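You operate a simulated robot arm through the tools that you are given. There is no shell and no other tool. Be economical: measure what you need, move in short steps, check, and stop when the job is done.

Carry out the task below with a simulated robot arm. There is one attempt and no reset: what you move stays moved.

JOB
Count the socket wrenches on the green table, then put as many of the green boxes from the green table on the brown table. Put the black box marked "605" from the blue table on the steel table and the black box labelled "639" on the grey rear housing there. Fetch the box that says "pulley" from the blue table and set it on the battery bench. Take the small blue tray from the blue table and leave it on the bottom shelf of the steel rack. Open the spacer drawer. Any order will do.

Only the result counts: the job must be done as asked and must still hold three seconds after the hand-in. Knocking over, shifting, dropping, spilling or breaking anything else fails it.

ROBOT AND FRAMES
A 7-joint arm with a vacuum gripper on a trunk, on a base that drives. Base frame: it is fixed to the floor where the robot stands at the start and does not move with it; the origin is under the middle of the robot, x ahead of it, y to its left, z up. Lengths are in cm, angles in rad, forces in N, time in s.
With the tool pointing down near the work surface it reaches from about 10 to 62 cm from the robot's upright axis, wherever it stands. Its first joint turns from -1.204 to 3.002 rad. Places, roughly: battery bench [-110, -380, 90]; black box [75, -200, 100]; bottom shelf of the steel rack [30, -380, 20]; brown table [70, 200, 90]; green box [75, -25, 100]; grey box, white box [50, -200, 100]; rear housing (10x10x3 cm) [70, -190, 90]; small blue tray (16x12x3 cm) [40, -150, 90]; socket wrench [50, 75, 100]; spacer drawer [-700, 240, 70]; steel table [-100, -180, 90]. Payload 1.06 kg.
Tool frame: the origin (TCP) lies in the middle of the cups' lips, and z points out of the cups. The gripper has 1 cup of 2.4 cm across, covering 2.4 by 2.4 cm (tool x, y); the bellows give 0.8 cm. With the vacuum on, a cup seals on a smooth face that it is pressed against (1 to 4 N); it does not hold porous or soft things. The pull reaches 23 N.
Orientation is that of the tool frame in the base frame, as a unit quaternion [w, x, y, z]. With the cups facing straight down, the tool's x points along the base's -x, its y along +y and its z along -z.

CONTROLS
- The arm moves only by the tool step_arm. Its argument "steps" is a list of rows, each a list of 6 numbers: the shift along the tool's x, y, z in cm, then the turn, a rotation vector about the tool's x, y, z in rad. In form: [[tx, ty, tz, wx, wy, wz], ...]. A call has 1 to 10 rows; each row shifts and turns the commanded pose from where the row before left it, along the tool's axes as they then stand. "vacuum" is the vacuum: 1 switches it on, -1 off, set as the call begins (left out, the last holds). Rows are played at 5 a second. More than 5 cm and 0.15 rad between two rows, or a gripper value outside its range, and nothing of the call is played. Where a pose cannot be reached the arm comes as near as it can. A force on the tool above 40 N (or 10 N above the force at the start of the call, whichever is more), or a blocked arm, ends the call early, and 0.2 s more pass. The pull builds up within a second once a cup has sealed. Time passes only in rows, and 0.2 s behind the last, so rows that do not move give it time. It gives the time, the measured TCP pose, the force on the tool (base axes) and the pull of the vacuum at its end, in the units of the frame above (readings bear some noise), with the torque about the TCP (base axes, N m) and any sound that the robot's microphone picked up, and new pictures: "show" is both (left out), scene, wrist or none.
- Cameras (640 x 400 px; columns grow to the right, rows downward): "scene" is now at [19.24, 2.07, 117.73]; the picture's right is [0.22, -0.97, 0.00], its down [0.02, 0.00, -1.00] and it looks along [0.97, 0.22, 0.02] (base axes); focal length 214 px, centre (320, 200). "wrist" rides on the gripper at [7.8, 1.9, -9.6] in the tool frame; the picture's right is [-0.24, 0.97, 0.00], its down [-0.71, -0.17, -0.69] and it looks along [-0.67, -0.16, 0.73] (tool axes); focal length 243 px, centre (320, 200). There is no depth. A picture from a camera that has moved, and an enlarged one, comes with that camera's place and axes in the base frame and with its lens.
- raise_lower(by): slides the trunk up (or, below 0, down) by that many cm; the arm and the scene camera ride with it, the base frame stays. It gives what a move gives, with no picture.
- roll_base(legs): drives the robot by 1 to 6 legs, each [ahead, left, turn to the left] in cm, cm and rad, along the robot's own axes; the way and the turn of a leg run together, so that a leg with both is an arc; at most 150 cm and 3.142 rad a leg. The arm and the cameras ride along, it lands a little off, and it stops where it bumps. It gives what a move gives, and a new picture of the scene camera.
- aim_head(pan, tilt): turns the head with the scene camera to pan (to the left, within 1.396 rad either way) and tilt (down, from -0.506 to 1.204), counted from straight ahead of the robot. It gives what a move gives, and a new picture of the scene camera.
- inspect(camera, box): a new picture of the part [left, top, right, bottom] of that camera's present view, enlarged. The clock stands still meanwhile.
- job_done(): hands the job in; it is judged then, once.

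Work in short steps. Places have to be worked out from the pictures, the camera data and where the tool is seen: move nearer, look again, correct. Check each grasp and each placing, and mend what went wrong. You have 196 turns and 260 pictures in all, those below and enlarged ones among them. Switch the vacuum off and draw the arm clear of the work before you hand the job in, unless the task says otherwise.

The tools are called after "Call:" as a command line: name --pt "numbers of a row" for each row, then --argument value for the rest, lists and objects as JSON in quotes. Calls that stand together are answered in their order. step_arm: Moves the arm, as the interface text tells. Its arguments: {"type":"object","properties":{"steps":{"type":"array"},"vacuum":{"type":"number"},"show":{"type":"string","enum":["both","scene","wrist","none"]}},"required":["steps"]} The other tools are called the same way: raise_lower (by) slides the trunk up or down; roll_base (legs) drives the base; aim_head (pan, tilt) turns the head that bears the scene camera; inspect (camera, box) takes an enlarged picture of a part of a camera's view; job_done () hands the job in.

At the start:

```text
t: 0.0
eef_pos: [33.73, 1.79, 115.18]
tool_rot: [0.0, 0.0, 1.0, -0.001]
force: [0.1, 0.4, 0.2]
wrist_torque: [-0.01, -0.04, -0.01]
pull: 0.0
trunk travel left (down, up): [-28.3, 21.0]
robot x, y, heading: [0.15, 0.02, 0.0]
head pan, tilt: [0.223, -0.017]
```

scene: 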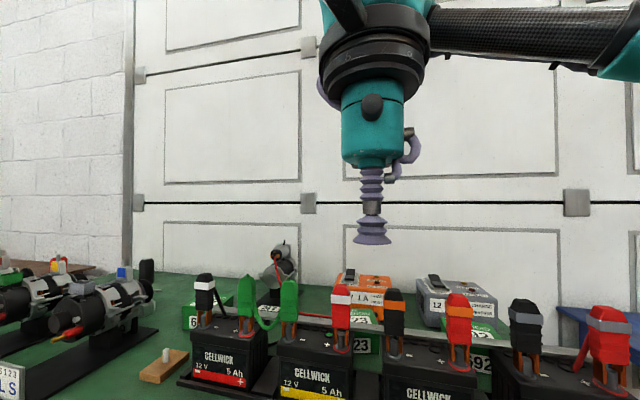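
wrist: 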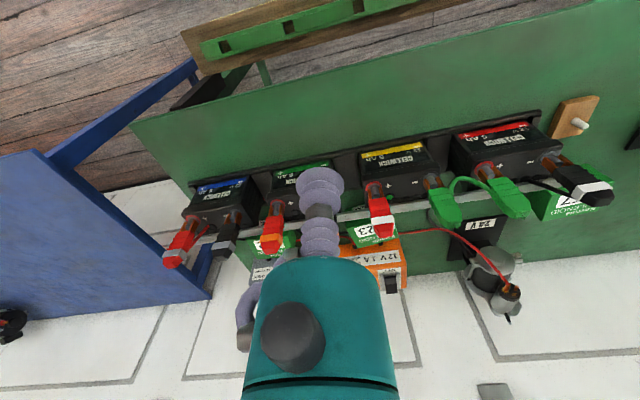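

The green table ahead holds batteries, green boxes and tools. I'll look around with the head first.

Call:
aim_head --pan 0.9 --tilt 0.45

Call:
aim_head --pan 0.0 --tilt 0.5

Call:
aim_head --pan -1.2 --tilt 0.3

```text
t: 1.1
eef_pos: [33.66, 1.81, 115.25]
tool_rot: [-0.001, 0.001, 1.0, 0.0]
force: [-0.8, -0.6, 0.8]
wrist_torque: [0.01, 0.02, -0.02]
pull: 0.0
trunk travel left (down, up): [-28.3, 21.0]
robot x, y, heading: [-0.16, 0.13, -0.0]
head pan, tilt: [0.901, 0.45]
camera scene: at [16.23, 7.28, 113.41], right [0.78, -0.62, 0.0], down [-0.27, -0.34, -0.9], along [0.56, 0.71, -0.43], focal length 214 px, centre (320, 200)
```

scene: 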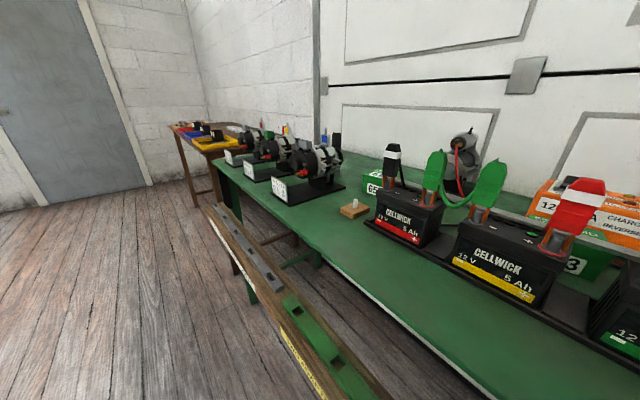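

```text
t: 2.2
eef_pos: [33.72, 1.78, 115.18]
tool_rot: [0.0, 0.001, 1.0, 0.0]
force: [0.3, -1.2, -0.5]
wrist_torque: [-0.02, 0.03, 0.01]
pull: 0.1
trunk travel left (down, up): [-28.3, 21.0]
robot x, y, heading: [0.28, -0.11, -0.001]
head pan, tilt: [0.0, 0.499]
camera scene: at [19.61, 0.09, 112.96], right [0.0, -1.0, 0.0], down [-0.48, 0.0, -0.88], along [0.88, 0.0, -0.48], focal length 214 px, centre (320, 200)
```

scene: 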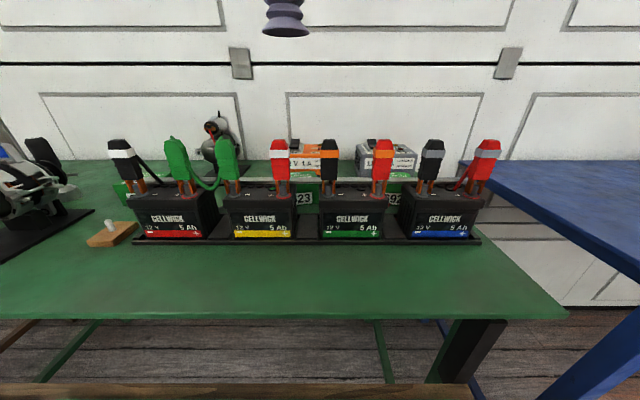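

```text
t: 3.6
eef_pos: [33.58, 1.93, 115.25]
tool_rot: [0.0, 0.0, 1.0, 0.0]
force: [-0.1, 0.3, 0.2]
wrist_torque: [0.02, -0.01, 0.0]
pull: 0.0
trunk travel left (down, up): [-28.3, 21.0]
robot x, y, heading: [0.05, -0.18, -0.002]
head pan, tilt: [-1.201, 0.3]
camera scene: at [13.9, -8.62, 114.8], right [-0.93, -0.36, 0.0], down [-0.11, 0.28, -0.96], along [0.35, -0.89, -0.3], focal length 214 px, centre (320, 200)
```

scene: 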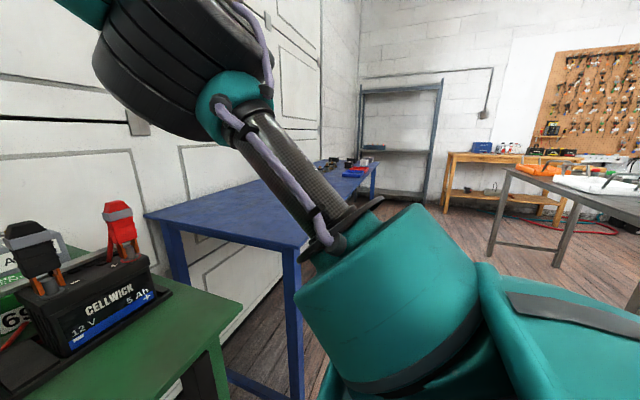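

Arm rail and table edges noted. I'll drive left along the table to view the wrenches.

Call:
roll_base --legs '[[-10, 0, 0], [0, 65, 0]]'

Call:
aim_head --pan 0.0 --tilt 0.4

```text
t: 10.6
eef_pos: [23.51, 66.74, 115.12]
tool_rot: [-0.001, 0.0, 1.0, 0.0]
force: [0.0, -0.9, -0.2]
wrist_torque: [-0.01, 0.03, 0.01]
pull: 0.0
trunk travel left (down, up): [-28.3, 21.0]
robot x, y, heading: [-9.95, 64.8, -0.001]
head pan, tilt: [-1.201, 0.3]
camera scene: at [3.79, 56.26, 114.8], right [-0.93, -0.36, 0.0], down [-0.11, 0.28, -0.96], along [0.35, -0.89, -0.3], focal length 214 px, centre (320, 200)
```

scene: 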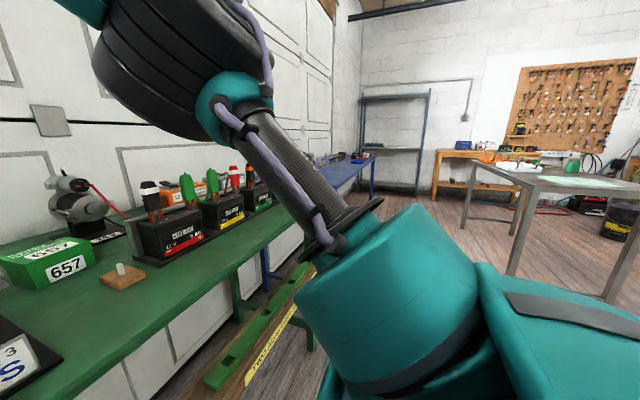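

```text
t: 11.9
eef_pos: [23.56, 66.83, 115.24]
tool_rot: [0.0, 0.0, 1.0, 0.001]
force: [0.1, -0.7, 0.4]
wrist_torque: [0.0, 0.0, 0.01]
pull: 0.0
trunk travel left (down, up): [-28.3, 21.0]
robot x, y, heading: [-10.28, 64.98, 0.001]
head pan, tilt: [0.0, 0.4]
camera scene: at [9.66, 64.97, 113.87], right [0.0, -1.0, 0.0], down [-0.39, 0.0, -0.92], along [0.92, 0.0, -0.39], focal length 214 px, centre (320, 200)
```

scene: 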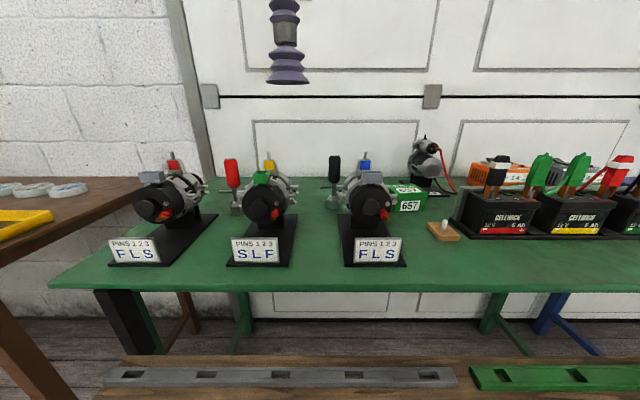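

Three stands with labels; I'll zoom to find socket wrenches.

Call:
inspect --camera "scene" --box '[100, 130, 260, 280]'

Call:
inspect --camera "scene" --box '[220, 130, 460, 280]'

```text
2.67 times, centred on (180, 205) of scene
camera zoom: at [9.66, 64.97, 113.87], right [0.0, -1.0, 0.0], down [-0.39, 0.0, -0.92], along [0.92, 0.0, -0.39], focal length 572 px, centre (693, 187)
```

zoom: 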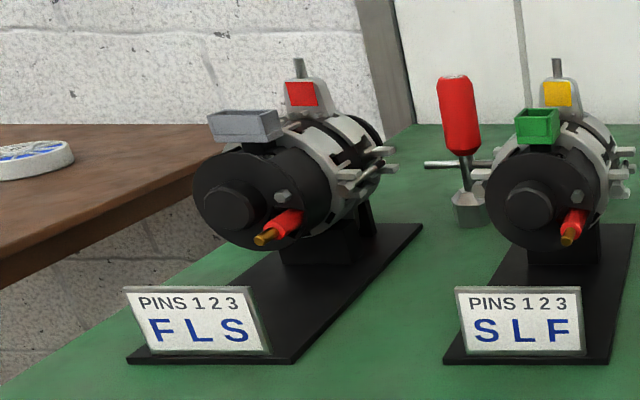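

```text
2.67 times, centred on (340, 205) of scene
camera zoom: at [9.66, 64.97, 113.87], right [0.0, -1.0, 0.0], down [-0.39, 0.0, -0.92], along [0.92, 0.0, -0.39], focal length 572 px, centre (267, 187)
```

zoom: 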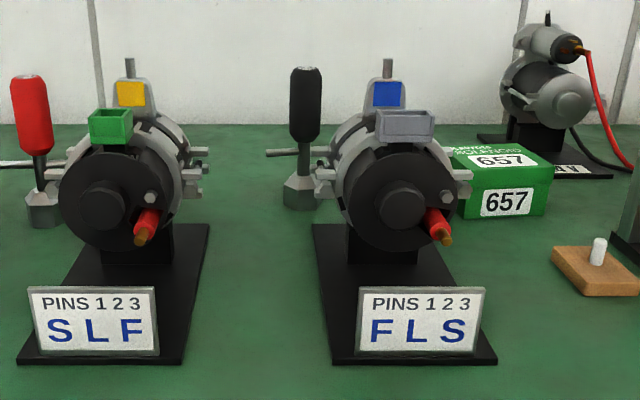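

At least two T-handle socket wrenches (red and black). I'll check behind the motors from above with the wrist camera and other head views.

Call:
raise_lower --by 20

Call:
roll_base --legs '[[0, 50, 0]]'

Call:
aim_head --pan -0.4 --tilt 0.55

Call:
inspect --camera "wrist" --box '[0, 0, 640, 400]'

```text
t: 14.1
eef_pos: [23.66, 66.8, 135.1]
tool_rot: [-0.001, -0.001, 1.0, -0.001]
force: [1.4, -0.2, 0.1]
wrist_torque: [-0.01, 0.03, 0.04]
pull: 0.1
trunk travel left (down, up): [-48.3, 1.0]
robot x, y, heading: [-9.71, 64.65, 0.0]
head pan, tilt: [0.0, 0.4]
```

```text
t: 19.0
eef_pos: [23.25, 116.94, 135.19]
tool_rot: [-0.001, -0.005, 1.0, 0.0]
force: [-0.4, 0.2, -0.3]
wrist_torque: [0.01, 0.01, 0.03]
pull: 0.0
trunk travel left (down, up): [-48.3, 1.0]
robot x, y, heading: [-10.52, 115.16, 0.013]
head pan, tilt: [0.0, 0.4]
camera scene: at [0.05, 114.96, 135.3], right [0.01, -1.0, 0.0], down [-0.39, 0.0, -0.92], along [0.92, 0.01, -0.39], focal length 214 px, centre (320, 200)
```

scene: 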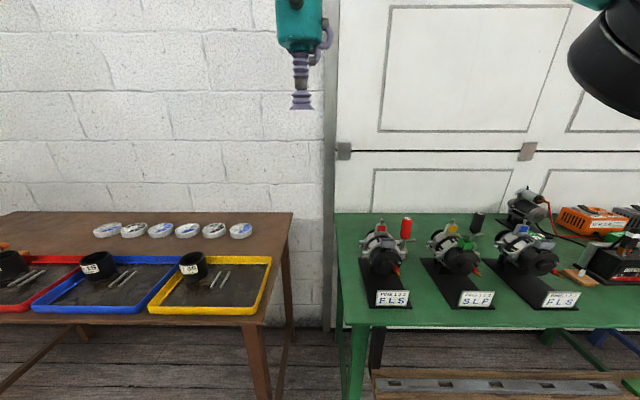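

```text
t: 19.9
eef_pos: [23.28, 117.04, 135.07]
tool_rot: [-0.001, -0.006, 1.0, 0.0]
force: [-0.4, -0.1, 0.3]
wrist_torque: [-0.02, -0.02, 0.02]
pull: 0.0
trunk travel left (down, up): [-48.3, 1.0]
robot x, y, heading: [-10.31, 114.76, 0.015]
head pan, tilt: [-0.4, 0.55]
camera scene: at [-0.9, 111.45, 133.93], right [-0.38, -0.93, 0.0], down [-0.48, 0.2, -0.85], along [0.79, -0.32, -0.52], focal length 214 px, centre (320, 200)
```

scene: 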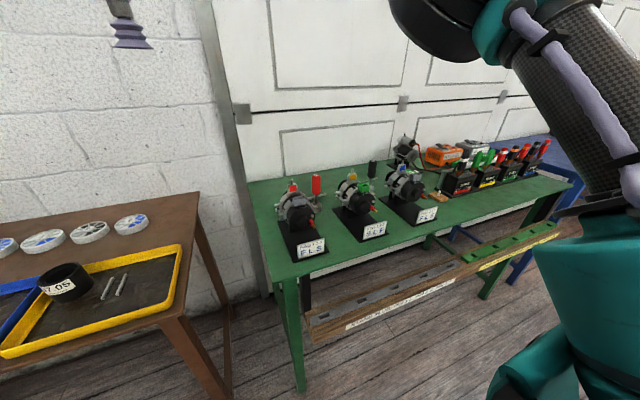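

```text
1.00 times, centred on (320, 200) of wrist (not enlarged: the box is as wide or as high as the picture)
camera zoom: at [15.31, 118.69, 144.58], right [0.23, 0.97, 0.0], down [0.71, -0.16, 0.69], along [0.67, -0.15, -0.73], focal length 243 px, centre (320, 200)
```

zoom: 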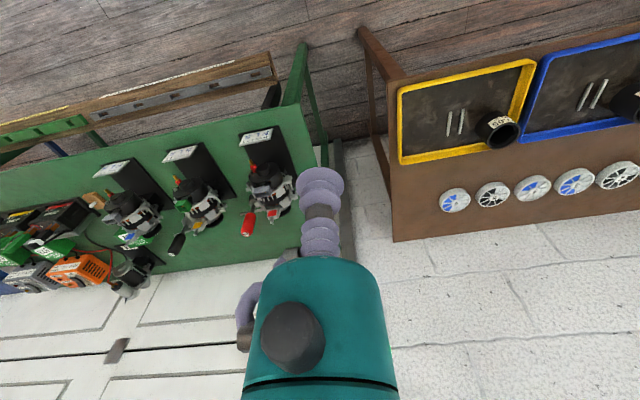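

I'll zoom into the table for any third wrench.

Call:
inspect --camera "scene" --box '[250, 130, 450, 255]'

Call:
inspect --camera "scene" --box '[380, 110, 580, 235]'

Call:
inspect --camera "wrist" --box '[0, 120, 300, 308]'

```text
3.20 times, centred on (350, 192) of scene
camera zoom: at [-0.9, 111.45, 133.93], right [-0.38, -0.93, 0.0], down [-0.48, 0.2, -0.85], along [0.79, -0.32, -0.52], focal length 686 px, centre (224, 224)
```

zoom: 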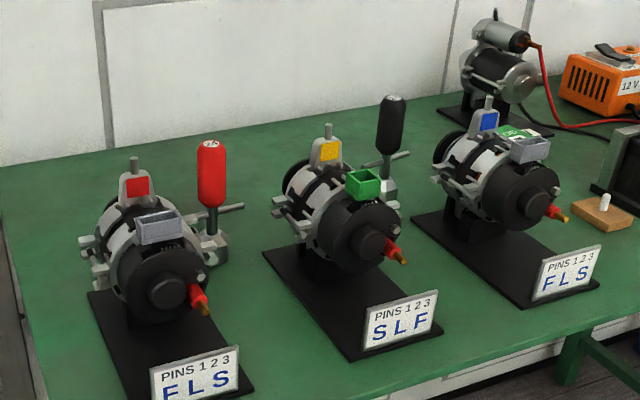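

```text
3.20 times, centred on (480, 172) of scene
camera zoom: at [-0.9, 111.45, 133.93], right [-0.38, -0.93, 0.0], down [-0.48, 0.2, -0.85], along [0.79, -0.32, -0.52], focal length 686 px, centre (-192, 288)
```

zoom: 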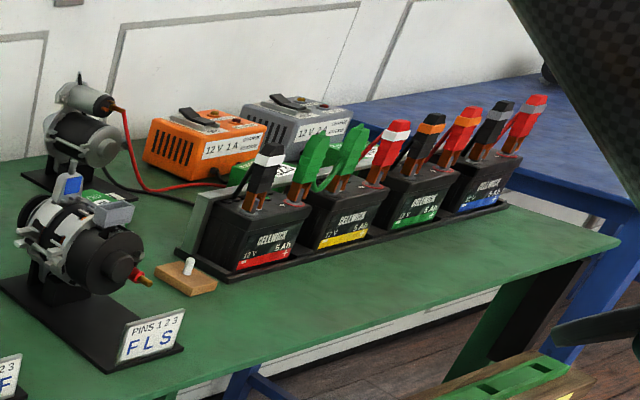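

```text
2.13 times, centred on (150, 214) of wrist
camera zoom: at [15.31, 118.69, 144.58], right [0.23, 0.97, 0.0], down [0.71, -0.16, 0.69], along [0.67, -0.15, -0.73], focal length 516 px, centre (682, 170)
```

zoom: 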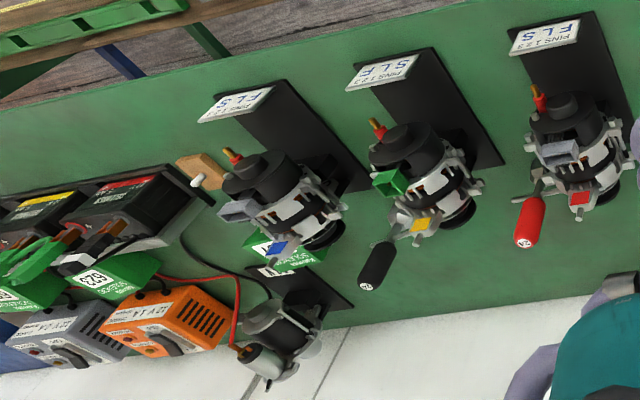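

Only two socket wrenches (red, black), so two green boxes go to the brown table. Drive back to stand in front of box 657 (about [58, 42]).

Call:
roll_base --legs '[[0, -73, -0.014], [10, 0, 0]]'

Call:
aim_head --pan 0.0 --tilt 0.65

Call:
inspect --camera "wrist" --box '[0, 0, 640, 400]'

```text
t: 27.5
eef_pos: [33.26, 43.02, 135.14]
tool_rot: [0.001, 0.005, 1.0, 0.0]
force: [0.1, -0.3, 0.2]
wrist_torque: [0.0, 0.0, -0.02]
pull: 0.2
trunk travel left (down, up): [-48.3, 1.0]
robot x, y, heading: [-0.16, 41.83, -0.004]
head pan, tilt: [-0.4, 0.55]
camera scene: at [9.1, 38.04, 133.92], right [-0.4, -0.92, 0.0], down [-0.48, 0.21, -0.85], along [0.78, -0.34, -0.52], focal length 214 px, centre (320, 200)
```

scene: 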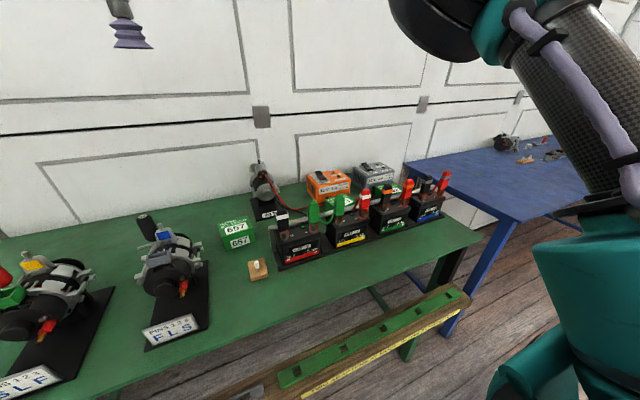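

```text
t: 28.3
eef_pos: [33.12, 43.02, 135.11]
tool_rot: [0.0, 0.004, 1.0, 0.0]
force: [-0.3, 0.2, -0.3]
wrist_torque: [-0.02, 0.0, 0.0]
pull: 0.2
trunk travel left (down, up): [-48.3, 1.0]
robot x, y, heading: [-0.51, 41.37, -0.01]
head pan, tilt: [0.0, 0.649]
camera scene: at [9.44, 41.52, 133.05], right [-0.01, -1.0, 0.0], down [-0.6, 0.01, -0.8], along [0.8, -0.01, -0.6], focal length 214 px, centre (320, 200)
```

scene: 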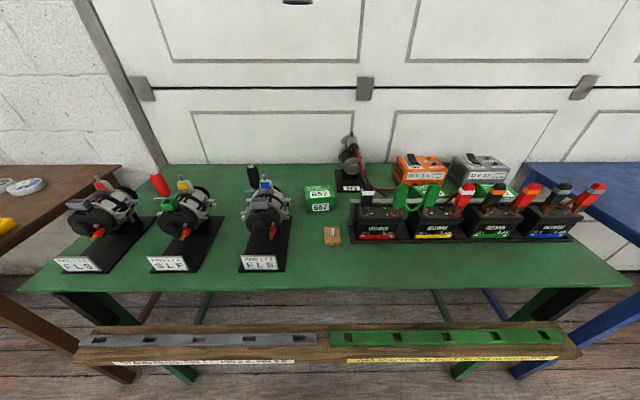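

```text
1.00 times, centred on (320, 200) of wrist (not enlarged: the box is as wide or as high as the picture)
camera zoom: at [25.36, 44.96, 144.58], right [0.24, 0.97, 0.0], down [0.71, -0.18, 0.69], along [0.66, -0.17, -0.73], focal length 243 px, centre (320, 200)
```

zoom: 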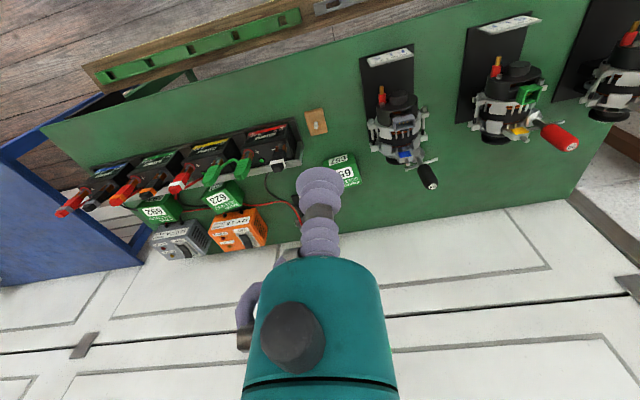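

Box 657's top is near [59, 42, 99]. Move over it at a safe height.

Call:
step_arm --pt "-5 -0.2 0 0 0 0" --pt "-5 -0.2 0 0 0 0" --pt "-5 -0.2 2 0 0 0" --pt "-5 0 4 0 0 0" --pt "-3 0 4 0 0 0" --pt "0 0 5 0 0 0" --pt "0 0 5 0 0 0" --pt "0 0 3 0 0 0"

```text
refused: row 3 steps farther than a row can; nothing moved
```

Rows must have norm ≤5.

Call:
step_arm --pt "-4.9 -0.2 0 0 0 0" --pt "-4.9 -0.2 0 0 0 0" --pt "-4.5 -0.2 2 0 0 0" --pt "-3.4 0 3.4 0 0 0" --pt "-3.4 0 3.4 0 0 0" --pt "-2.4 0 3.4 0 0 0" --pt "0 0 4 0 0 0" --pt "0 0 4 0 0 0"

```text
t: 30.1
eef_pos: [51.25, 42.34, 114.09]
tool_rot: [0.0, 0.004, 1.0, 0.001]
force: [0.0, -0.7, 0.6]
wrist_torque: [0.0, 0.03, 0.01]
pull: 0.1
out of reach, approached as far as the arm can: row 3, 4, 5, 6
trunk travel left (down, up): [-48.3, 1.0]
robot x, y, heading: [-0.68, 41.71, -0.006]
head pan, tilt: [0.0, 0.649]
camera scene: at [9.52, 41.51, 133.03], right [-0.01, -1.0, 0.0], down [-0.61, 0.01, -0.8], along [0.8, -0.01, -0.61], focal length 214 px, centre (320, 200)
camera wrist: at [43.44, 44.31, 123.56], right [0.24, 0.97, 0.0], down [0.71, -0.18, 0.69], along [0.66, -0.17, -0.73], focal length 243 px, centre (320, 200)
```

scene: 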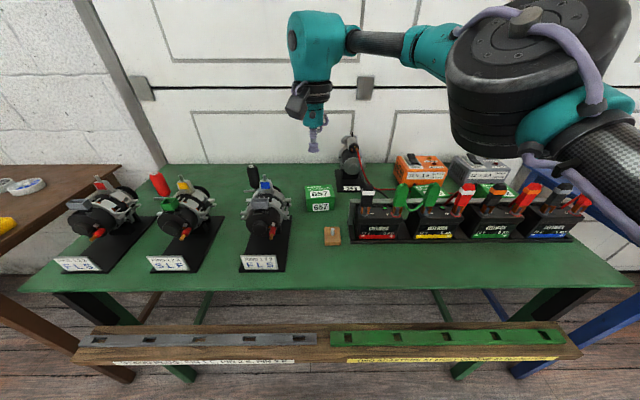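
wrist: 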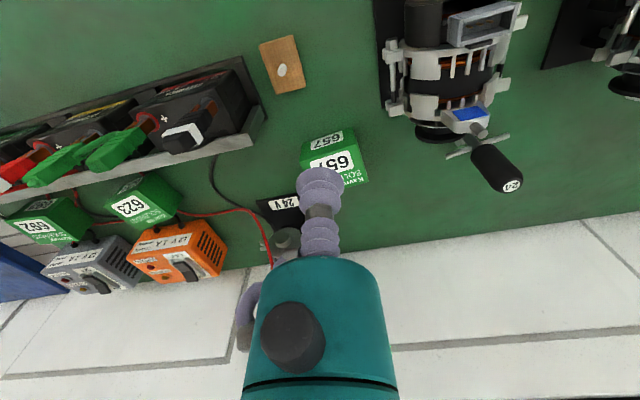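

Reach is limited with the raised trunk; look closely at the box from the wrist.

Call:
inspect --camera "wrist" --box '[250, 90, 410, 220]'

Call:
raise_lower --by -8

```text
3.08 times, centred on (330, 155) of wrist
camera zoom: at [43.44, 44.31, 123.56], right [0.24, 0.97, 0.0], down [0.71, -0.18, 0.69], along [0.66, -0.17, -0.73], focal length 746 px, centre (289, 338)
```

zoom: 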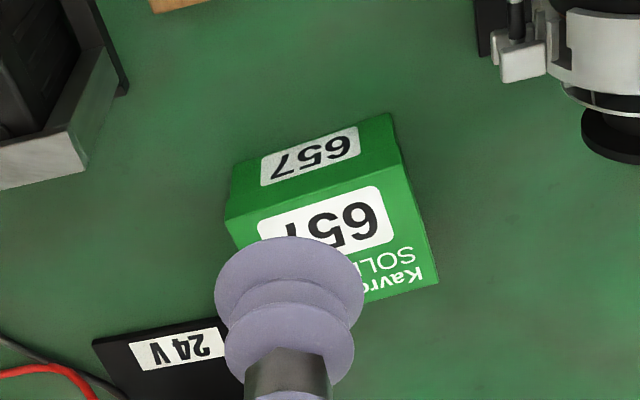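

```text
t: 31.3
eef_pos: [51.17, 42.42, 106.32]
tool_rot: [0.001, 0.005, 1.0, 0.0]
force: [-0.8, -0.3, -0.2]
wrist_torque: [-0.01, -0.01, -0.02]
pull: 0.0
trunk travel left (down, up): [-40.3, 9.0]
robot x, y, heading: [-0.8, 41.79, -0.007]
head pan, tilt: [0.0, 0.649]
```

Box top centre is about [62.5, 41.4, 97]. Before driving closer, check clearance between base and rail.

Call:
aim_head --pan 0.0 --tilt 1.2

```text
t: 32.3
eef_pos: [51.19, 42.5, 106.15]
tool_rot: [0.0, 0.004, 1.0, 0.0]
force: [0.9, 0.3, 0.1]
wrist_torque: [0.02, 0.03, 0.03]
pull: 0.1
trunk travel left (down, up): [-40.3, 9.0]
robot x, y, heading: [-0.33, 41.35, -0.004]
head pan, tilt: [0.0, 1.201]
camera scene: at [12.44, 41.5, 119.91], right [-0.01, -1.0, 0.0], down [-0.93, 0.01, -0.36], along [0.36, 0.0, -0.93], focal length 214 px, centre (320, 200)
```

scene: 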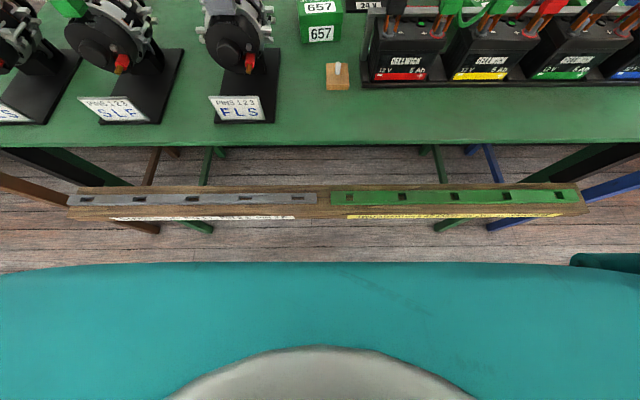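

There's over 5 cm clearance, so drive forward 4 cm, then extend over the box.

Call:
roll_base --legs '[[4, 0, 0]]'

Call:
step_arm --pt "-4 0.5 0 0 0 0" --pt "-4 0.3 0 0 0 0" --pt "0 0 0 0 0 0"

```text
t: 33.2
eef_pos: [55.32, 42.35, 106.12]
tool_rot: [0.0, 0.005, 1.0, 0.0]
force: [0.4, 0.4, -0.4]
wrist_torque: [0.02, 0.01, 0.02]
pull: 0.0
trunk travel left (down, up): [-40.3, 9.0]
robot x, y, heading: [3.42, 41.65, -0.009]
head pan, tilt: [0.0, 1.201]
camera scene: at [16.5, 41.46, 119.89], right [-0.01, -1.0, 0.0], down [-0.93, 0.01, -0.36], along [0.36, 0.0, -0.93], focal length 214 px, centre (320, 200)
```

scene: 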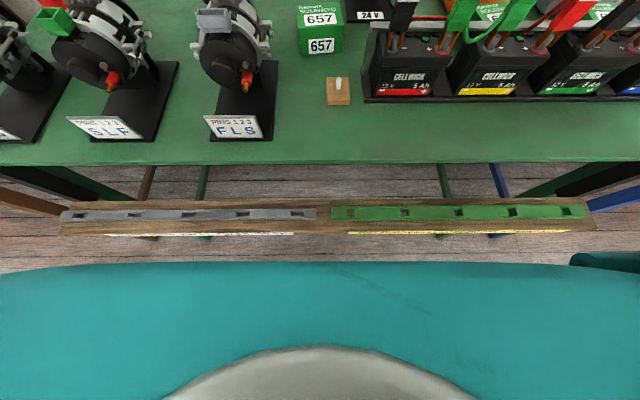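

```text
t: 34.0
eef_pos: [61.05, 42.94, 106.14]
tool_rot: [0.001, 0.004, 1.0, 0.0]
force: [-0.3, 0.2, -0.1]
wrist_torque: [0.0, -0.02, 0.0]
pull: 0.0
out of reach, approached as far as the arm can: row 2
trunk travel left (down, up): [-40.3, 9.0]
robot x, y, heading: [3.5, 41.69, -0.01]
head pan, tilt: [0.0, 1.201]
camera scene: at [16.42, 41.5, 119.9], right [-0.01, -1.0, 0.0], down [-0.93, 0.01, -0.36], along [0.36, 0.0, -0.93], focal length 214 px, centre (320, 200)
camera wrist: at [53.27, 44.92, 115.64], right [0.24, 0.97, 0.0], down [0.71, -0.18, 0.68], along [0.66, -0.17, -0.73], focal length 243 px, centre (320, 200)
```

scene: 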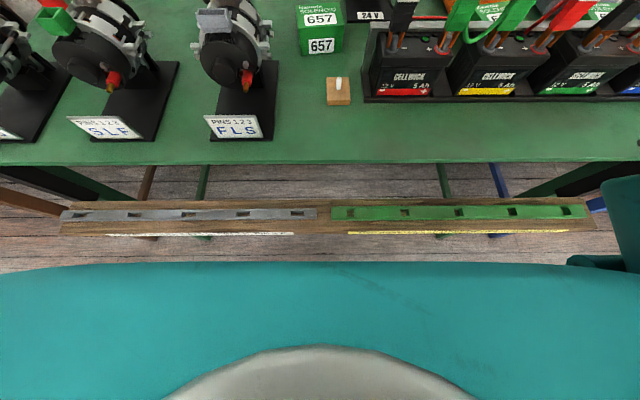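
wrist: 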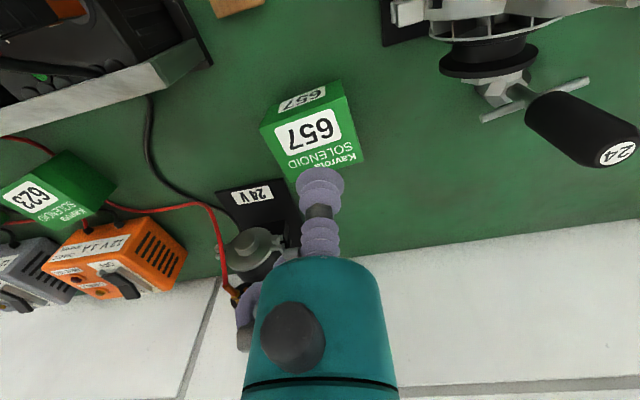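

Box top centre ~[63, 41.7, 97.5]. Descend with correction.

Call:
step_arm --pt "-0.5 -0.6 3 0 0 0" --pt "-1 -0.6 2.5 0 0 0" --pt "0 0 0 0 0 0" --vacuum 1 --show "wrist"

```text
t: 34.8
eef_pos: [62.74, 41.8, 100.67]
tool_rot: [0.0, 0.005, 1.0, 0.0]
force: [0.0, -0.6, 0.7]
wrist_torque: [-0.01, -0.01, 0.06]
pull: 0.1
trunk travel left (down, up): [-40.3, 9.0]
robot x, y, heading: [3.44, 41.45, -0.01]
head pan, tilt: [0.0, 1.201]
camera wrist: at [54.79, 43.68, 110.16], right [0.24, 0.97, 0.0], down [0.71, -0.18, 0.69], along [0.66, -0.17, -0.73], focal length 243 px, centre (320, 200)
```

wrist: 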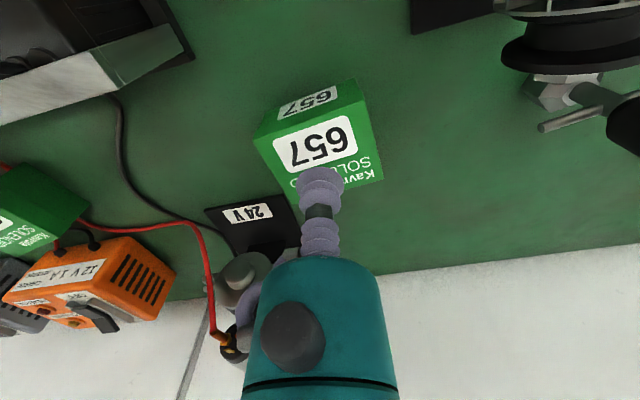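

On target; press down in small steps.

Call:
step_arm --pt "0 0 1.5 0 0 0" --pt "0 0 1 0 0 0" --pt "0 0 0.5 0 0 0" --pt "0 0 0 0 0 0" --show "wrist"

```text
t: 35.8
eef_pos: [62.63, 41.72, 97.65]
tool_rot: [0.0, 0.005, 1.0, 0.0]
force: [-0.8, 0.6, -0.4]
wrist_torque: [-0.04, -0.02, -0.02]
pull: 0.2
trunk travel left (down, up): [-40.3, 9.0]
robot x, y, heading: [3.11, 41.24, -0.009]
head pan, tilt: [0.0, 1.201]
camera wrist: at [54.76, 43.69, 107.12], right [0.24, 0.97, 0.0], down [0.71, -0.18, 0.68], along [0.66, -0.17, -0.73], focal length 243 px, centre (320, 200)
```

wrist: 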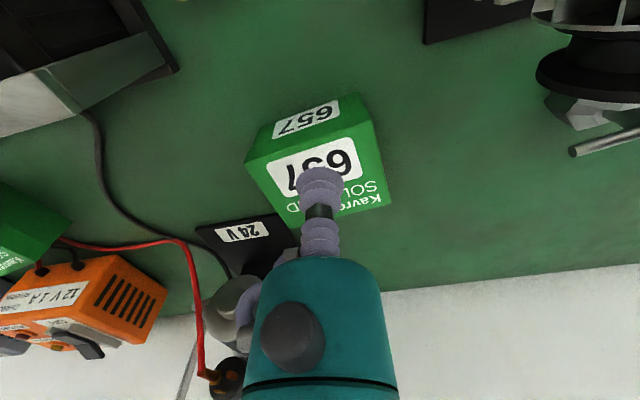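

Not touching yet; continue down slowly.

Call:
step_arm --pt "0 0 0.5 0 0 0" --pt "0 0 0.5 0 0 0" --pt "0 0 0.3 0 0 0" --pt "0 0 0 0 0 0" --show "wrist"

```text
t: 36.8
eef_pos: [62.62, 41.76, 96.32]
tool_rot: [0.0, 0.005, 1.0, 0.0]
force: [-0.2, 0.2, -0.5]
wrist_torque: [-0.01, 0.0, 0.01]
pull: 0.1
trunk travel left (down, up): [-40.3, 9.0]
robot x, y, heading: [3.35, 41.64, -0.011]
head pan, tilt: [0.0, 1.201]
camera wrist: at [54.75, 43.71, 105.81], right [0.24, 0.97, 0.0], down [0.71, -0.18, 0.69], along [0.66, -0.17, -0.73], focal length 243 px, centre (320, 200)
```

wrist: 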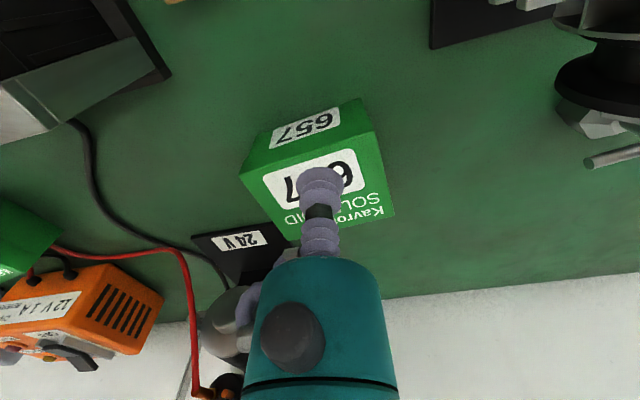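

Still above; continue in 0.4 cm steps.

Call:
step_arm --pt "0 0 0.4 0 0 0" --pt "0 0 0.4 0 0 0" --pt "0 0 0.4 0 0 0" --pt "0 0 0 0 0 0" --show "none"

Call:
step_arm --pt "0 0 0.4 0 0 0" --pt "0 0 0 0 0 0" --show "wrist"

```text
t: 37.8
eef_pos: [62.75, 41.78, 95.12]
tool_rot: [-0.001, 0.004, 1.0, -0.001]
force: [0.3, 0.1, 0.0]
wrist_torque: [0.0, 0.02, 0.02]
pull: 0.0
trunk travel left (down, up): [-40.3, 9.0]
robot x, y, heading: [3.32, 41.38, -0.017]
head pan, tilt: [0.0, 1.201]
```

```text
t: 38.4
eef_pos: [62.67, 41.82, 94.78]
tool_rot: [-0.001, 0.004, 1.0, 0.0]
force: [0.2, -0.6, 0.1]
wrist_torque: [-0.02, 0.01, -0.02]
pull: 0.1
trunk travel left (down, up): [-40.3, 9.0]
robot x, y, heading: [3.64, 41.28, -0.005]
head pan, tilt: [0.0, 1.201]
camera wrist: at [54.78, 43.68, 104.23], right [0.24, 0.97, 0.0], down [0.71, -0.18, 0.69], along [0.66, -0.17, -0.73], focal length 243 px, centre (320, 200)
```

wrist: 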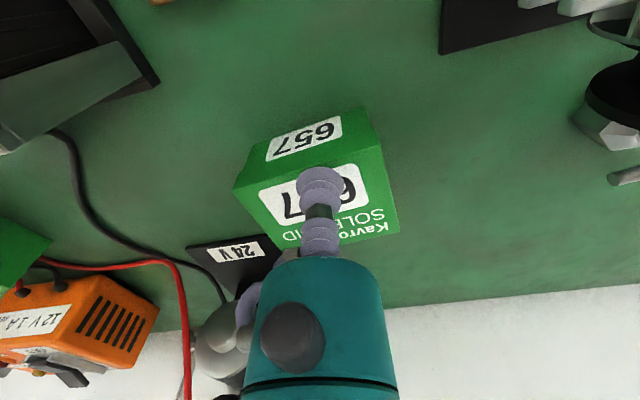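

Triangulation puts the top lower: about z 93, x ≈65, y ≈41. Shift forward 1.5 and lower further.

Call:
step_arm --pt "-1.5 -0.4 0 0 0 0" --pt "0 0 0.5 0 0 0" --pt "0 0 0.4 0 0 0" --pt "0 0 0.3 0 0 0" --pt "0 0 0 0 0 0" --show "wrist"

```text
t: 39.6
eef_pos: [63.72, 41.44, 93.56]
tool_rot: [0.0, 0.004, 1.0, 0.001]
force: [-1.7, 0.1, 0.9]
wrist_torque: [0.0, -0.05, 0.0]
pull: 22.7
out of reach, approached as far as the arm can: row 3
trunk travel left (down, up): [-40.3, 9.0]
robot x, y, heading: [3.32, 41.25, -0.011]
head pan, tilt: [0.0, 1.201]
camera wrist: at [55.93, 43.26, 103.01], right [0.24, 0.97, 0.0], down [0.71, -0.18, 0.68], along [0.66, -0.17, -0.73], focal length 243 px, centre (320, 200)
```

wrist: 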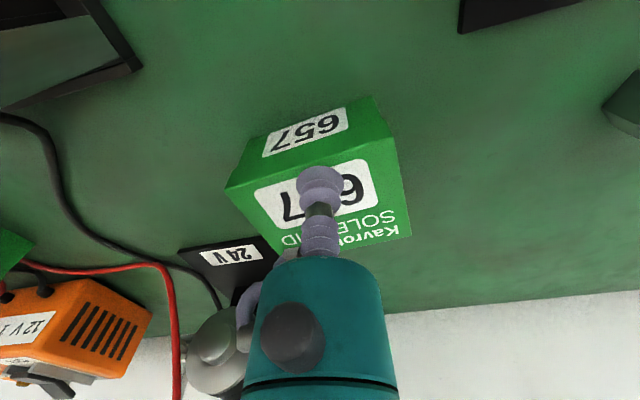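

Sealed (pull 22.7). Lift straight up.

Call:
step_arm --pt "0 0 -1 0 0 0" --pt "0 0 -3 0 0 0" --pt "1 0 -4 0 0 0" --pt "2 0 -4 0 0 0" --pt "2 0 -4 0 0 0" --show "wrist"

```text
t: 40.8
eef_pos: [58.84, 41.38, 109.56]
tool_rot: [-0.001, 0.003, 1.0, -0.001]
force: [0.0, -0.8, -3.8]
wrist_torque: [0.0, 0.07, -0.02]
pull: 23.3
trunk travel left (down, up): [-40.3, 9.0]
robot x, y, heading: [3.68, 41.63, -0.013]
head pan, tilt: [0.0, 1.201]
camera wrist: at [50.84, 43.33, 118.98], right [0.24, 0.97, 0.0], down [0.71, -0.18, 0.68], along [0.66, -0.17, -0.73], focal length 243 px, centre (320, 200)
```

wrist: 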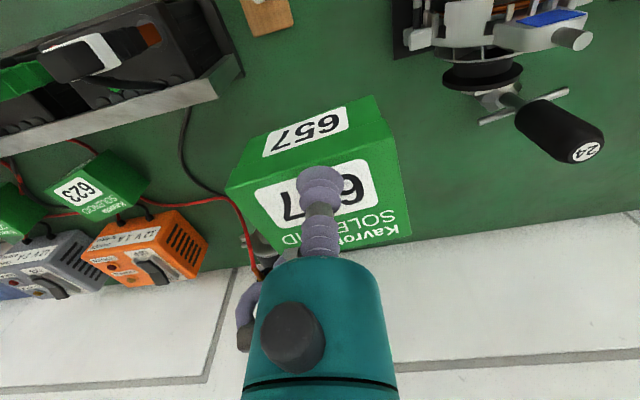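

Box held. Raise, retract over the aisle, then drive to the brown table.

Call:
raise_lower --by 8.5

Call:
step_arm --pt "4.5 0 -2 0 0 0" --pt "4.5 0 -2 0 0 0" --pt "4.9 0 0 0 0 0" --pt "4.9 0 0 0 0 0" --pt "4.9 0 0 0 0 0" --show "none"

Call:
roll_base --legs '[[-13, 0, 0.01], [0, 97, 0]]'

Call:
aim_head --pan 0.0 --tilt 0.6

Call:
inspect --camera "wrist" --box '[0, 0, 640, 400]'

```text
t: 42.0
eef_pos: [56.46, 41.35, 124.65]
tool_rot: [0.062, 0.003, 0.998, -0.001]
force: [0.4, 0.5, -3.5]
wrist_torque: [0.03, 0.13, -0.02]
pull: 23.2
trunk travel left (down, up): [-48.8, 0.5]
robot x, y, heading: [3.71, 41.51, -0.01]
head pan, tilt: [0.0, 1.201]
```

```text
t: 43.2
eef_pos: [32.22, 41.46, 125.67]
tool_rot: [0.064, 0.005, 0.998, 0.0]
force: [-0.3, -0.3, -3.9]
wrist_torque: [0.0, 0.13, -0.01]
pull: 23.2
trunk travel left (down, up): [-48.8, 0.5]
robot x, y, heading: [3.34, 41.3, -0.006]
head pan, tilt: [0.0, 1.201]
```

```text
t: 52.9
eef_pos: [19.23, 138.66, 125.61]
tool_rot: [0.063, -0.001, 0.998, 0.0]
force: [0.5, 0.3, -3.9]
wrist_torque: [0.02, 0.13, 0.01]
pull: 22.9
trunk travel left (down, up): [-48.8, 0.5]
robot x, y, heading: [-9.42, 138.58, -0.001]
head pan, tilt: [0.0, 1.201]
camera scene: at [-3.34, 138.4, 129.47], right [0.0, -1.0, 0.0], down [-0.93, 0.0, -0.36], along [0.36, 0.0, -0.93], focal length 214 px, centre (320, 200)
```

scene: 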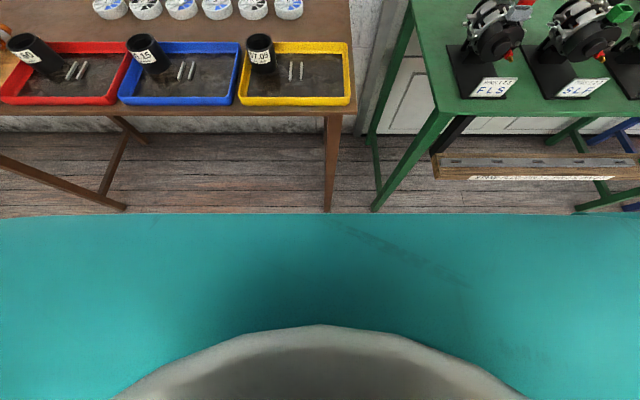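

```text
t: 53.9
eef_pos: [19.28, 138.79, 125.67]
tool_rot: [0.063, 0.0, 0.998, 0.0]
force: [-0.3, -0.2, -3.2]
wrist_torque: [0.01, 0.12, -0.02]
pull: 22.9
trunk travel left (down, up): [-48.8, 0.5]
robot x, y, heading: [-9.29, 138.66, 0.002]
head pan, tilt: [0.0, 0.6]
camera scene: at [-0.09, 138.4, 133.92], right [0.0, -1.0, 0.0], down [-0.57, 0.0, -0.82], along [0.82, 0.0, -0.57], focal length 214 px, centre (320, 200)
```

scene: 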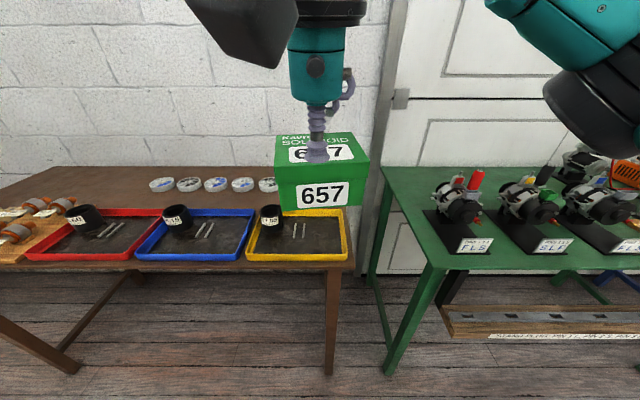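

```text
1.00 times, centred on (320, 200) of wrist (not enlarged: the box is as wide or as high as the picture)
camera zoom: at [10.19, 140.49, 134.06], right [0.23, 0.97, 0.03], down [0.62, -0.17, 0.77], along [0.75, -0.16, -0.64], focal length 243 px, centre (320, 200)
```

zoom: 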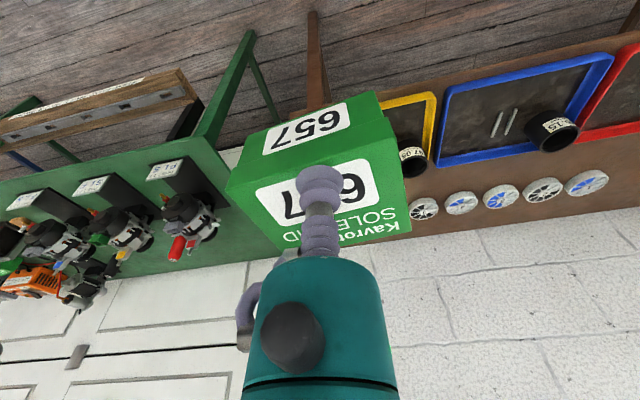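

Free spot for the first box: right of the discs, behind the yellow tray, about [64, 136.5]. Drive forward 17, lower the trunk 8.5 and extend with tilt correction.

Call:
roll_base --legs '[[17, 0, 0]]'

Call:
raise_lower --by -8.5

Call:
step_arm --pt "0 0 0 0 0.126 0" --pt "-4.9 -0.5 0 0 0 0" --pt "-4.9 -0.5 0 0 0 0" --pt "-4.5 -0.5 1.5 0 0 0" --pt "-4 -0.5 3 0 0 0" --pt "-4 -0.3 3 0 0 0" --pt "-4 0 3 0 0 0" --pt "0 0 0 0 0 0"

```text
t: 55.3
eef_pos: [36.26, 138.69, 125.74]
tool_rot: [0.063, -0.002, 0.998, 0.001]
force: [0.3, -0.2, -3.8]
wrist_torque: [-0.04, 0.16, -0.02]
pull: 22.8
trunk travel left (down, up): [-48.8, 0.5]
robot x, y, heading: [7.56, 137.96, 0.007]
head pan, tilt: [0.0, 0.6]
camera scene: at [16.93, 138.46, 133.92], right [0.0, -1.0, 0.0], down [-0.57, 0.0, -0.82], along [0.82, 0.0, -0.57], focal length 214 px, centre (320, 200)
```

scene: 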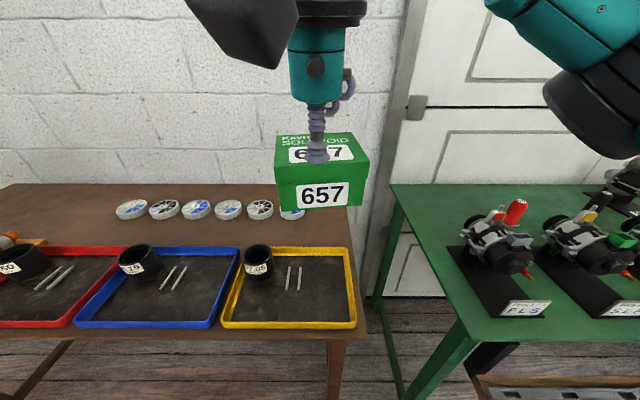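

```text
t: 56.5
eef_pos: [36.17, 138.7, 117.32]
tool_rot: [0.064, -0.002, 0.998, 0.0]
force: [3.0, -0.2, -4.2]
wrist_torque: [0.0, 0.25, -0.03]
pull: 23.0
trunk travel left (down, up): [-40.3, 9.0]
robot x, y, heading: [7.21, 138.65, 0.002]
head pan, tilt: [0.0, 0.6]
```

```text
refused: row 5 steps farther than a row can; nothing moved
```

Row norm slightly high; resend with adjusted values.

Call:
step_arm --pt "0 0 0 0 0.126 0" --pt "-4.9 -0.5 0 0 0 0" --pt "-4.9 -0.5 0 0 0 0" --pt "-4.5 -0.5 1.5 0 0 0" --pt "-3.9 -0.4 3 0 0 0" --pt "-3.9 -0.3 3 0 0 0" --pt "-3.9 0 3 0 0 0" --pt "0 0 0 0 0 0"

```text
t: 58.3
eef_pos: [62.23, 136.61, 106.54]
tool_rot: [0.0, -0.002, 1.0, 0.0]
force: [0.3, 0.1, -3.9]
wrist_torque: [-0.04, 0.1, 0.02]
pull: 22.7
trunk travel left (down, up): [-40.3, 9.0]
robot x, y, heading: [7.48, 137.99, 0.003]
head pan, tilt: [0.0, 0.6]
camera scene: at [23.53, 138.47, 124.36], right [0.0, -1.0, 0.0], down [-0.56, 0.0, -0.83], along [0.83, 0.0, -0.56], focal length 214 px, centre (320, 200)
camera wrist: at [54.25, 138.35, 115.97], right [0.23, 0.97, 0.0], down [0.71, -0.17, 0.69], along [0.67, -0.16, -0.73], focal length 243 px, centre (320, 200)
```

scene: 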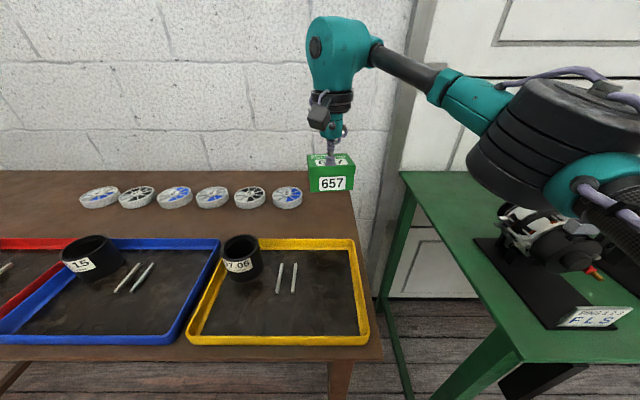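
wrist: 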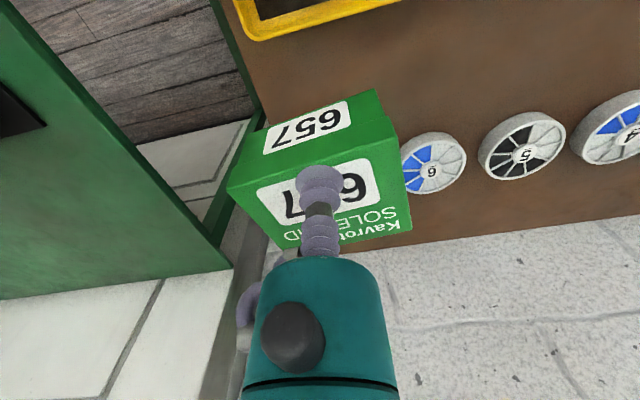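

Projected landing clear of disc 6 (y≥144), tray (x≤57) and edge (y 129). Lower.

Call:
step_arm --pt "-1.5 0 3 0 0 0" --pt "0 0 4 0 0 0" --pt "0 0 2.5 0 0 0" --pt "0 0 0 0 0 0" --show "scene"

Call:
step_arm --pt "0 0 0.5 0 0 0" --pt "0 0 0.5 0 0 0" --pt "0 0 0.4 0 0 0" --pt "0 0 0 0 0 0" --show "scene"

```text
t: 59.3
eef_pos: [63.54, 136.58, 97.03]
tool_rot: [0.0, -0.002, 1.0, 0.0]
force: [-0.4, 0.2, -3.7]
wrist_torque: [-0.03, 0.1, -0.01]
pull: 23.3
trunk travel left (down, up): [-40.3, 9.0]
robot x, y, heading: [7.38, 138.7, 0.003]
head pan, tilt: [0.0, 0.6]
camera scene: at [23.55, 138.48, 124.36], right [0.0, -1.0, 0.0], down [-0.57, 0.0, -0.82], along [0.82, 0.0, -0.57], focal length 214 px, centre (320, 200)
```

scene: 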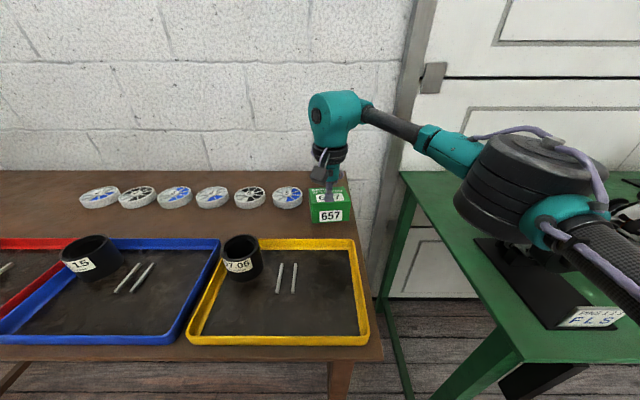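

```text
t: 60.3
eef_pos: [63.58, 136.56, 95.85]
tool_rot: [0.0, -0.002, 1.0, 0.0]
force: [-0.1, 0.0, -3.0]
wrist_torque: [-0.02, 0.1, 0.06]
pull: 22.9
trunk travel left (down, up): [-40.3, 9.0]
robot x, y, heading: [7.22, 137.98, 0.002]
head pan, tilt: [0.0, 0.6]
camera scene: at [23.55, 138.48, 124.36], right [0.0, -1.0, 0.0], down [-0.57, 0.0, -0.82], along [0.82, 0.0, -0.57], focal length 214 px, centre (320, 200)
```

scene: 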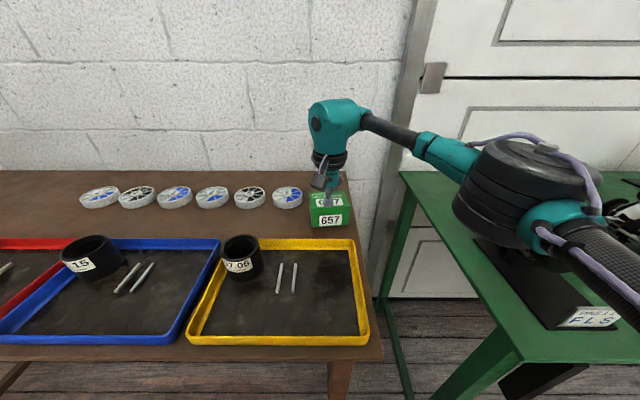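

Continue lowering until load transfers.

Call:
step_arm --pt "0 0 0.5 0 0 0" --pt "0 0 0.5 0 0 0" --pt "0 0 0.5 0 0 0" --pt "0 0 0 0 0 0" --show "none"

Call:
step_arm --pt "0 0 0.3 0 0 0" --pt "0 0 0.3 0 0 0" --pt "0 0 0 0 0 0" --show "scene"

```text
t: 61.3
eef_pos: [63.67, 136.68, 94.26]
tool_rot: [0.0, -0.002, 1.0, 0.0]
force: [0.7, 0.3, -3.9]
wrist_torque: [0.0, 0.09, -0.02]
pull: 22.9
trunk travel left (down, up): [-40.3, 9.0]
robot x, y, heading: [7.53, 138.58, 0.001]
head pan, tilt: [0.0, 0.6]
```

```text
t: 62.1
eef_pos: [63.74, 136.66, 93.9]
tool_rot: [0.0, 0.0, 1.0, 0.0]
force: [-2.4, 0.0, 2.0]
wrist_torque: [-0.01, -0.16, 0.02]
pull: 22.6
trunk travel left (down, up): [-40.3, 9.0]
robot x, y, heading: [7.53, 138.16, -0.001]
head pan, tilt: [0.0, 0.6]
camera scene: at [23.47, 138.49, 124.37], right [0.0, -1.0, 0.0], down [-0.56, 0.0, -0.83], along [0.83, 0.0, -0.56], focal length 214 px, centre (320, 200)
```

scene: 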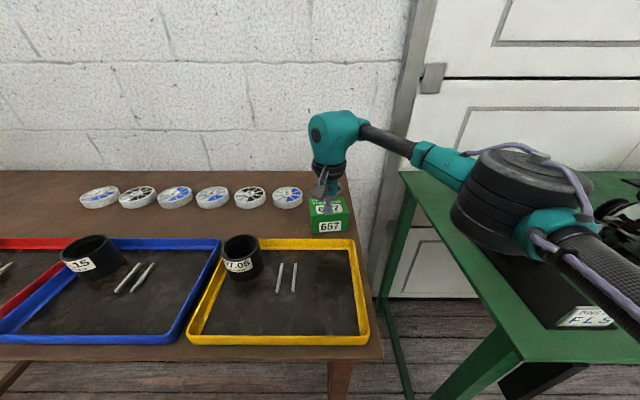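

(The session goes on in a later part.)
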